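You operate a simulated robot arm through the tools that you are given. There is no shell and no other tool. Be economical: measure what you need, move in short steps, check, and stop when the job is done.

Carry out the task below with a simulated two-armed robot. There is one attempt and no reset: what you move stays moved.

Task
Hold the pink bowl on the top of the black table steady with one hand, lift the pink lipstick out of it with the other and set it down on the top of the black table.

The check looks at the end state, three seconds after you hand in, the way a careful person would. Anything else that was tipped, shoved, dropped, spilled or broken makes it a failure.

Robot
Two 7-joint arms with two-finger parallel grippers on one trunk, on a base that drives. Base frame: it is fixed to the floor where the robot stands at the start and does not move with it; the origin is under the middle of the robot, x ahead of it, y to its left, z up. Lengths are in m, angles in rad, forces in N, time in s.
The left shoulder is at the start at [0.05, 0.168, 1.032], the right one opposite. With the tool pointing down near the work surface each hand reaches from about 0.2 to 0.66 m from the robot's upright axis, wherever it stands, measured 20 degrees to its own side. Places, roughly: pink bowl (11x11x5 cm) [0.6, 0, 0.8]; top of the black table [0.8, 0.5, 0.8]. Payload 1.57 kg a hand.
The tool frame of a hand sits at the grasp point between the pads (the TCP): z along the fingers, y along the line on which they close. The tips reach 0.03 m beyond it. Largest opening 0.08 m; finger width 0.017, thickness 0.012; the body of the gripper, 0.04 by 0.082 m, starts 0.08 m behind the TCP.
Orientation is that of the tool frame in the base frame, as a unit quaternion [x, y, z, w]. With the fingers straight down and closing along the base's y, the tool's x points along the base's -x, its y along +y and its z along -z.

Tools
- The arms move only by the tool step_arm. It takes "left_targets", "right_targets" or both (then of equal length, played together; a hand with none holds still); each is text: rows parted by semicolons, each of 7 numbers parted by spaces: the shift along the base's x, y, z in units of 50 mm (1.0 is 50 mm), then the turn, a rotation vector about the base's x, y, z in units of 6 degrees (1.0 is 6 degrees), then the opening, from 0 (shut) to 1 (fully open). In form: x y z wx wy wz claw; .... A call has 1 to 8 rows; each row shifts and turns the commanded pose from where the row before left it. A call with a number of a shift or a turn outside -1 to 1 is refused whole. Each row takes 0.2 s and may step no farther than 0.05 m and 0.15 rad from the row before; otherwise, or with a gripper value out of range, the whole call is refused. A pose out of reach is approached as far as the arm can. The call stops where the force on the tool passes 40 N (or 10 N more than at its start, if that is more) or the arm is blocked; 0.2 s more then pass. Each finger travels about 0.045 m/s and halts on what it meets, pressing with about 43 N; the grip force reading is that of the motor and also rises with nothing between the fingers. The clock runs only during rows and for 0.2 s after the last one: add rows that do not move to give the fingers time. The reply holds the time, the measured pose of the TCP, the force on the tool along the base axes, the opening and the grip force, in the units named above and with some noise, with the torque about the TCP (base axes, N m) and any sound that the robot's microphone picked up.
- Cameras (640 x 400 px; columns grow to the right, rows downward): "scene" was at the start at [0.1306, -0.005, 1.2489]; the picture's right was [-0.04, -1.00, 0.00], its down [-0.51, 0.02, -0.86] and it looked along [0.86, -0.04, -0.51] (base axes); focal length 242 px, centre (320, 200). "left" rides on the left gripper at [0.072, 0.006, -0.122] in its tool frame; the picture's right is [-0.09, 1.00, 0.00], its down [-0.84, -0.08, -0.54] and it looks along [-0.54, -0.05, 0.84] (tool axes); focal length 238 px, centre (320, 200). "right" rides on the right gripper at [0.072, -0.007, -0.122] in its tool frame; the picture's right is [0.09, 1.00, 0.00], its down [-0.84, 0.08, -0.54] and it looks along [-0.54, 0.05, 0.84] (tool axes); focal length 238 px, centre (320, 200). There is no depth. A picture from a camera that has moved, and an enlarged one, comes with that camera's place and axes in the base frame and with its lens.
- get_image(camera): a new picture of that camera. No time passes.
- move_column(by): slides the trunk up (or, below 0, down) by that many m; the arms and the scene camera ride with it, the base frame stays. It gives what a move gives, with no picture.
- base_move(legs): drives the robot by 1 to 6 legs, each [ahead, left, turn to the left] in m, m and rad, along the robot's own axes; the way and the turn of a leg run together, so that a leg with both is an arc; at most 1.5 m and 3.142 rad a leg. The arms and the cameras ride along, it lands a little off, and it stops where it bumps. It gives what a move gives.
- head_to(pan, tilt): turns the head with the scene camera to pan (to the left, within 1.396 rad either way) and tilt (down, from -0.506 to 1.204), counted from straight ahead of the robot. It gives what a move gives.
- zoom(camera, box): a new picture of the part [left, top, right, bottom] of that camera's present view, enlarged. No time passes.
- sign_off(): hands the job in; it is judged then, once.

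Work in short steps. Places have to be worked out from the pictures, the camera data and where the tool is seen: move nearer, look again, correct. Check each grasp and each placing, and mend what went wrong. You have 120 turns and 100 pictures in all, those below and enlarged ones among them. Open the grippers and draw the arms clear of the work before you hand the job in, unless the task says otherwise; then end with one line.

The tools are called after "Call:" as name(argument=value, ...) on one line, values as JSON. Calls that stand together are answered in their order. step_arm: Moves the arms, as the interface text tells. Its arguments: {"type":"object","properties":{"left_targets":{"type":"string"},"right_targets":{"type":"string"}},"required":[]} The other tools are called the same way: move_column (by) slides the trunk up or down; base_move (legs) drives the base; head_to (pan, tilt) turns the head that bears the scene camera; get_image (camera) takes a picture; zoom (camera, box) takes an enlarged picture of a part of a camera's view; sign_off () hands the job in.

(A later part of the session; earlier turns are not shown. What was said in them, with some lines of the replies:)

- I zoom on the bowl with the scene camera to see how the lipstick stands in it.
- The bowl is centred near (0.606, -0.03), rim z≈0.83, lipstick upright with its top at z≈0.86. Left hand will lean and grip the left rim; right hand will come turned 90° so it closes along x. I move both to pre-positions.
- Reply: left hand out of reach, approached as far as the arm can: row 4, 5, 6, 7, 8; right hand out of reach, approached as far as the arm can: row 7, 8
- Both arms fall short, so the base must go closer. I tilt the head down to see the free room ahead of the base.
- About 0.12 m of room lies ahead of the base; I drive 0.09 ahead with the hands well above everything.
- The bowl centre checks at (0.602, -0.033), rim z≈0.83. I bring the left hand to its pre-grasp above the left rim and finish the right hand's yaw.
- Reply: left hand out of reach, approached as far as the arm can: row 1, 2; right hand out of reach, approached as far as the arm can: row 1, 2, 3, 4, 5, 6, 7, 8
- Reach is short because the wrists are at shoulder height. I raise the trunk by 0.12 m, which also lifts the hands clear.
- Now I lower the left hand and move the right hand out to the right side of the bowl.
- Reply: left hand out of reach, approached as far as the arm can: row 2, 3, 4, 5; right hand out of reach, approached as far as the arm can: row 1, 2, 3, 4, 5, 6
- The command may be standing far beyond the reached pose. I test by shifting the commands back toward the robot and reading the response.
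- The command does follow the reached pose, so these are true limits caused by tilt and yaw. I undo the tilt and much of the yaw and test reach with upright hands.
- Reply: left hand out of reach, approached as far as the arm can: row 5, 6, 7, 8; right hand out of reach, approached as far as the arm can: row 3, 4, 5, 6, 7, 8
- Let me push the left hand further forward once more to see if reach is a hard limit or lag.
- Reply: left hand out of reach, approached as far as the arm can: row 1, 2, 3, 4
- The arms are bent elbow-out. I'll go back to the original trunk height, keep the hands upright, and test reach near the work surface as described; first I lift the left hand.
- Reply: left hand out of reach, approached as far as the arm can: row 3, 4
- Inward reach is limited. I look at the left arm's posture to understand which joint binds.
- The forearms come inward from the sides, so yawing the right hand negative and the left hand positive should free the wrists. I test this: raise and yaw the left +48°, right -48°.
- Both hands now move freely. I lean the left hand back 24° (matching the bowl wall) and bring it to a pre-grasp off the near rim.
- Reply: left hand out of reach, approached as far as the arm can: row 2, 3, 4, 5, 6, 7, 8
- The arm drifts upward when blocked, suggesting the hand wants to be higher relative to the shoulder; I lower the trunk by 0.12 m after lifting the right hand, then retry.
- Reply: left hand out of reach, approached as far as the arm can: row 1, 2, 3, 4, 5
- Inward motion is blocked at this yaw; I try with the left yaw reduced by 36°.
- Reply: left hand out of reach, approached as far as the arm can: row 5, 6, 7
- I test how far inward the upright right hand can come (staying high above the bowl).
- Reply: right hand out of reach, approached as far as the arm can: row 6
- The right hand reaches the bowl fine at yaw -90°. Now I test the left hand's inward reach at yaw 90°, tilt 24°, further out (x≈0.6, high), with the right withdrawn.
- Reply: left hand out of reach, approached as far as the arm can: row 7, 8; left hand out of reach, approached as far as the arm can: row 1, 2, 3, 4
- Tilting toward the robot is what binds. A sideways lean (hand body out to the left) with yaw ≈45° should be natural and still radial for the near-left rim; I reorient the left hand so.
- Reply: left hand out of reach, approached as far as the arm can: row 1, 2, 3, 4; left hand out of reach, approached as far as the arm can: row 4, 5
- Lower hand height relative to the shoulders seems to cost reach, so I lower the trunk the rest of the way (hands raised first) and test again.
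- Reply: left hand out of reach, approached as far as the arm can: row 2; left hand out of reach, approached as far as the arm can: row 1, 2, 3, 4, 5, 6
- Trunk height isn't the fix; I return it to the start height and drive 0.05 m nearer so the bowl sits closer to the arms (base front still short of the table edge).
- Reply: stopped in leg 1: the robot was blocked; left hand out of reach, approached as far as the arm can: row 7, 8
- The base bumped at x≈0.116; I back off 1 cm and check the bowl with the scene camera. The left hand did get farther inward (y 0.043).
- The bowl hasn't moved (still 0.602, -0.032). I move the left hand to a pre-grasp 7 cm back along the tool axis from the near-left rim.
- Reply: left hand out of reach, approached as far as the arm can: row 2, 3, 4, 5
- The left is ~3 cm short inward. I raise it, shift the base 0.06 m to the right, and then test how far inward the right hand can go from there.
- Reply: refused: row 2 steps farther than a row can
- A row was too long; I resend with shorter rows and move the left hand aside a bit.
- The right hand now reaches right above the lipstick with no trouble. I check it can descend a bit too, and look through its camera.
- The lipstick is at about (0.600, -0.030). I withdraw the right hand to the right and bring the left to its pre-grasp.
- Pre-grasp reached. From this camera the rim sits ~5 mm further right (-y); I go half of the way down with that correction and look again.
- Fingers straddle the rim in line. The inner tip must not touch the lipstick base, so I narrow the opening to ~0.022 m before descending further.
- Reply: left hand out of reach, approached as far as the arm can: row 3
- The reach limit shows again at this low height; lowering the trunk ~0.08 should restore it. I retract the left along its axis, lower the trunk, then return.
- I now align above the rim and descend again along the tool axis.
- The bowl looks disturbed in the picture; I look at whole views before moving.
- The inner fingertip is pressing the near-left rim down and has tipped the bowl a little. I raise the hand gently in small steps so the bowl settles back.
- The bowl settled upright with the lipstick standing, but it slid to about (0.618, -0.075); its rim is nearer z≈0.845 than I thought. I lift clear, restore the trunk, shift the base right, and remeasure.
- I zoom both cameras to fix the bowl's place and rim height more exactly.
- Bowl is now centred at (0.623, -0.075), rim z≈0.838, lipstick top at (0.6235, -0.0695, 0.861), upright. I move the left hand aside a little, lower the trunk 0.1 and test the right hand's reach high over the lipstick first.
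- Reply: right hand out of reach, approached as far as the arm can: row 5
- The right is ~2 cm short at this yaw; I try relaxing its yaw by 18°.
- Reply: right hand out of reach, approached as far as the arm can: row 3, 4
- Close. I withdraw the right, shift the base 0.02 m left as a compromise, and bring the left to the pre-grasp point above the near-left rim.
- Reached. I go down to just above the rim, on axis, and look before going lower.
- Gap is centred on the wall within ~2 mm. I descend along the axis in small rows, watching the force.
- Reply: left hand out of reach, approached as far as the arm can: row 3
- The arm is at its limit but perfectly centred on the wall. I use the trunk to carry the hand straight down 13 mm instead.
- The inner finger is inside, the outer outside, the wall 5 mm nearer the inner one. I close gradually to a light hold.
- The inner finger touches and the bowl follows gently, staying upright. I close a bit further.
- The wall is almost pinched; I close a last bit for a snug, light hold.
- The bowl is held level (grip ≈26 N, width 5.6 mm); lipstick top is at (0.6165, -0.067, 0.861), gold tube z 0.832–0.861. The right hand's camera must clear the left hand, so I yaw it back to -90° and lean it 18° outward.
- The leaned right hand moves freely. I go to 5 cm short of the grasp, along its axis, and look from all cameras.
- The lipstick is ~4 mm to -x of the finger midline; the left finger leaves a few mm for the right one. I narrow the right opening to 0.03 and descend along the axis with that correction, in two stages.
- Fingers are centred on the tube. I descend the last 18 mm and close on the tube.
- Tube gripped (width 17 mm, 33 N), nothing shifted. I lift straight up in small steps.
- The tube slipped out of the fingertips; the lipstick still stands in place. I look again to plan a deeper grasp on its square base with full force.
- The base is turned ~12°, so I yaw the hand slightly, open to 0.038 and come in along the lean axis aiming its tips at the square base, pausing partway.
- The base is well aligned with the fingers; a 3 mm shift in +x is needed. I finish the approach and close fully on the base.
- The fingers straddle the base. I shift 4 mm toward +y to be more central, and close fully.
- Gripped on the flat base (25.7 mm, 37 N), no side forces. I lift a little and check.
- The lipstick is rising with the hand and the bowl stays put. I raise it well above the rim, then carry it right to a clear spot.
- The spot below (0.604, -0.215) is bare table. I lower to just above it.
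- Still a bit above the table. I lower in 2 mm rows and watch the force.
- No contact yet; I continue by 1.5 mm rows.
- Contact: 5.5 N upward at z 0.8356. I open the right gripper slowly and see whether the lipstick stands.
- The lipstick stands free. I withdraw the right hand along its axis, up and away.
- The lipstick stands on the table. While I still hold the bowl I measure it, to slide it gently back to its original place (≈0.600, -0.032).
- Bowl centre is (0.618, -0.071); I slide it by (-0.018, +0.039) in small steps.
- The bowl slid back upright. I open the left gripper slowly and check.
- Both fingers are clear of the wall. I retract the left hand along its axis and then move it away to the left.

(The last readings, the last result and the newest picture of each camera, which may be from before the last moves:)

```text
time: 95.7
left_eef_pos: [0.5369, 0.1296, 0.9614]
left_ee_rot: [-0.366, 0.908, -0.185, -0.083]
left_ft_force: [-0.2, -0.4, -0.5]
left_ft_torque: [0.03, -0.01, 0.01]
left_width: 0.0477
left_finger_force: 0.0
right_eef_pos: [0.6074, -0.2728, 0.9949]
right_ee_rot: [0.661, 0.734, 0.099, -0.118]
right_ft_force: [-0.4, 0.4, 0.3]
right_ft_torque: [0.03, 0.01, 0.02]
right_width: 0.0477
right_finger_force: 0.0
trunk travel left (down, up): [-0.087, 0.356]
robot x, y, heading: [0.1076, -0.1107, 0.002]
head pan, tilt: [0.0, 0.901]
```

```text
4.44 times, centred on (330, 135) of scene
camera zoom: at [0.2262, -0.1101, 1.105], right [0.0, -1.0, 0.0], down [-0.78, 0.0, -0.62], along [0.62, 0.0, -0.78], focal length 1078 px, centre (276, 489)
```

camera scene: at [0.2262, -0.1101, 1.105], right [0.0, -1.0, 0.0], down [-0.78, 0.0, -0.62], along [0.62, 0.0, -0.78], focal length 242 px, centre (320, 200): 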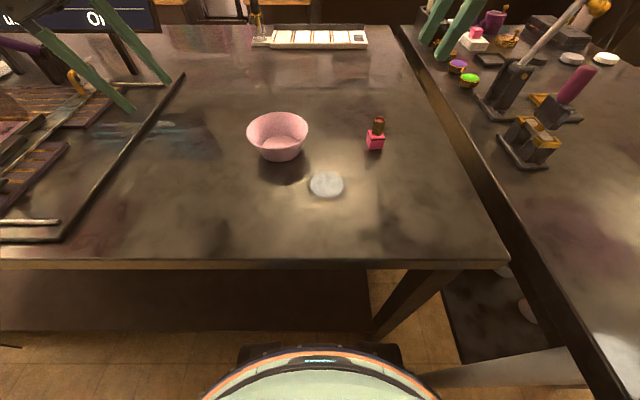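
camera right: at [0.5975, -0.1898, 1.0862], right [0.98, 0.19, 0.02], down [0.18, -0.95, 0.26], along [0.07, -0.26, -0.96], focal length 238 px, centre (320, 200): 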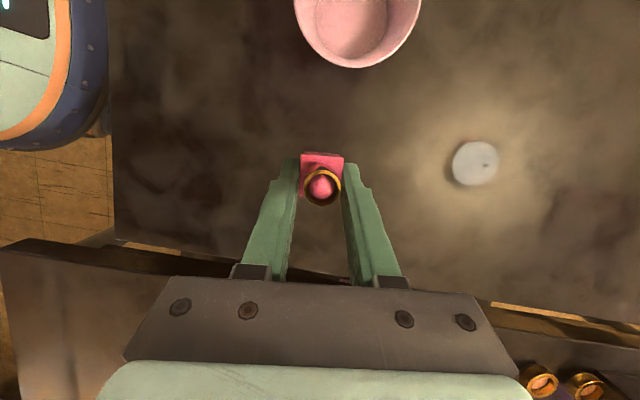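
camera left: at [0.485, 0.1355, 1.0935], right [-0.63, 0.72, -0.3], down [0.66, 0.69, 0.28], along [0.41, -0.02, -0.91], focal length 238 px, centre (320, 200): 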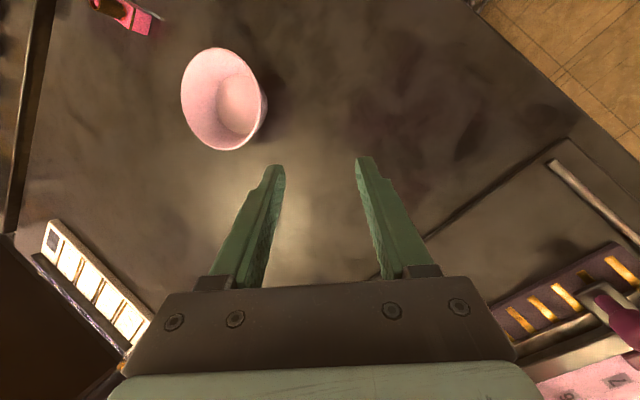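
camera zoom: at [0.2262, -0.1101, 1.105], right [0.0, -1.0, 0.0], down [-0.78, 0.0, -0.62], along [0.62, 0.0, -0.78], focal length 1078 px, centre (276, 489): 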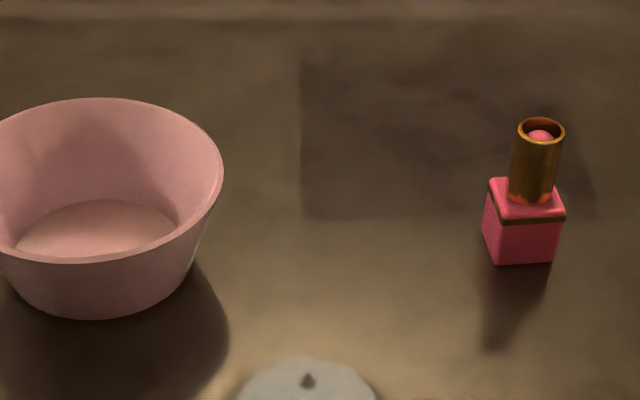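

The bowl is upright, empty and back near its start, and the lipstick stands on the table. Both grippers are open and clear of the work, so I hand in.

Call:
sign_off()

```text
The job is handed in.
```

The pink lipstick now stands upright on the black table. During setup my left hand tipped the bowl and it slid about 5 cm. I then held the rim for the lift and slid the bowl back close to its original spot, and it is upright.
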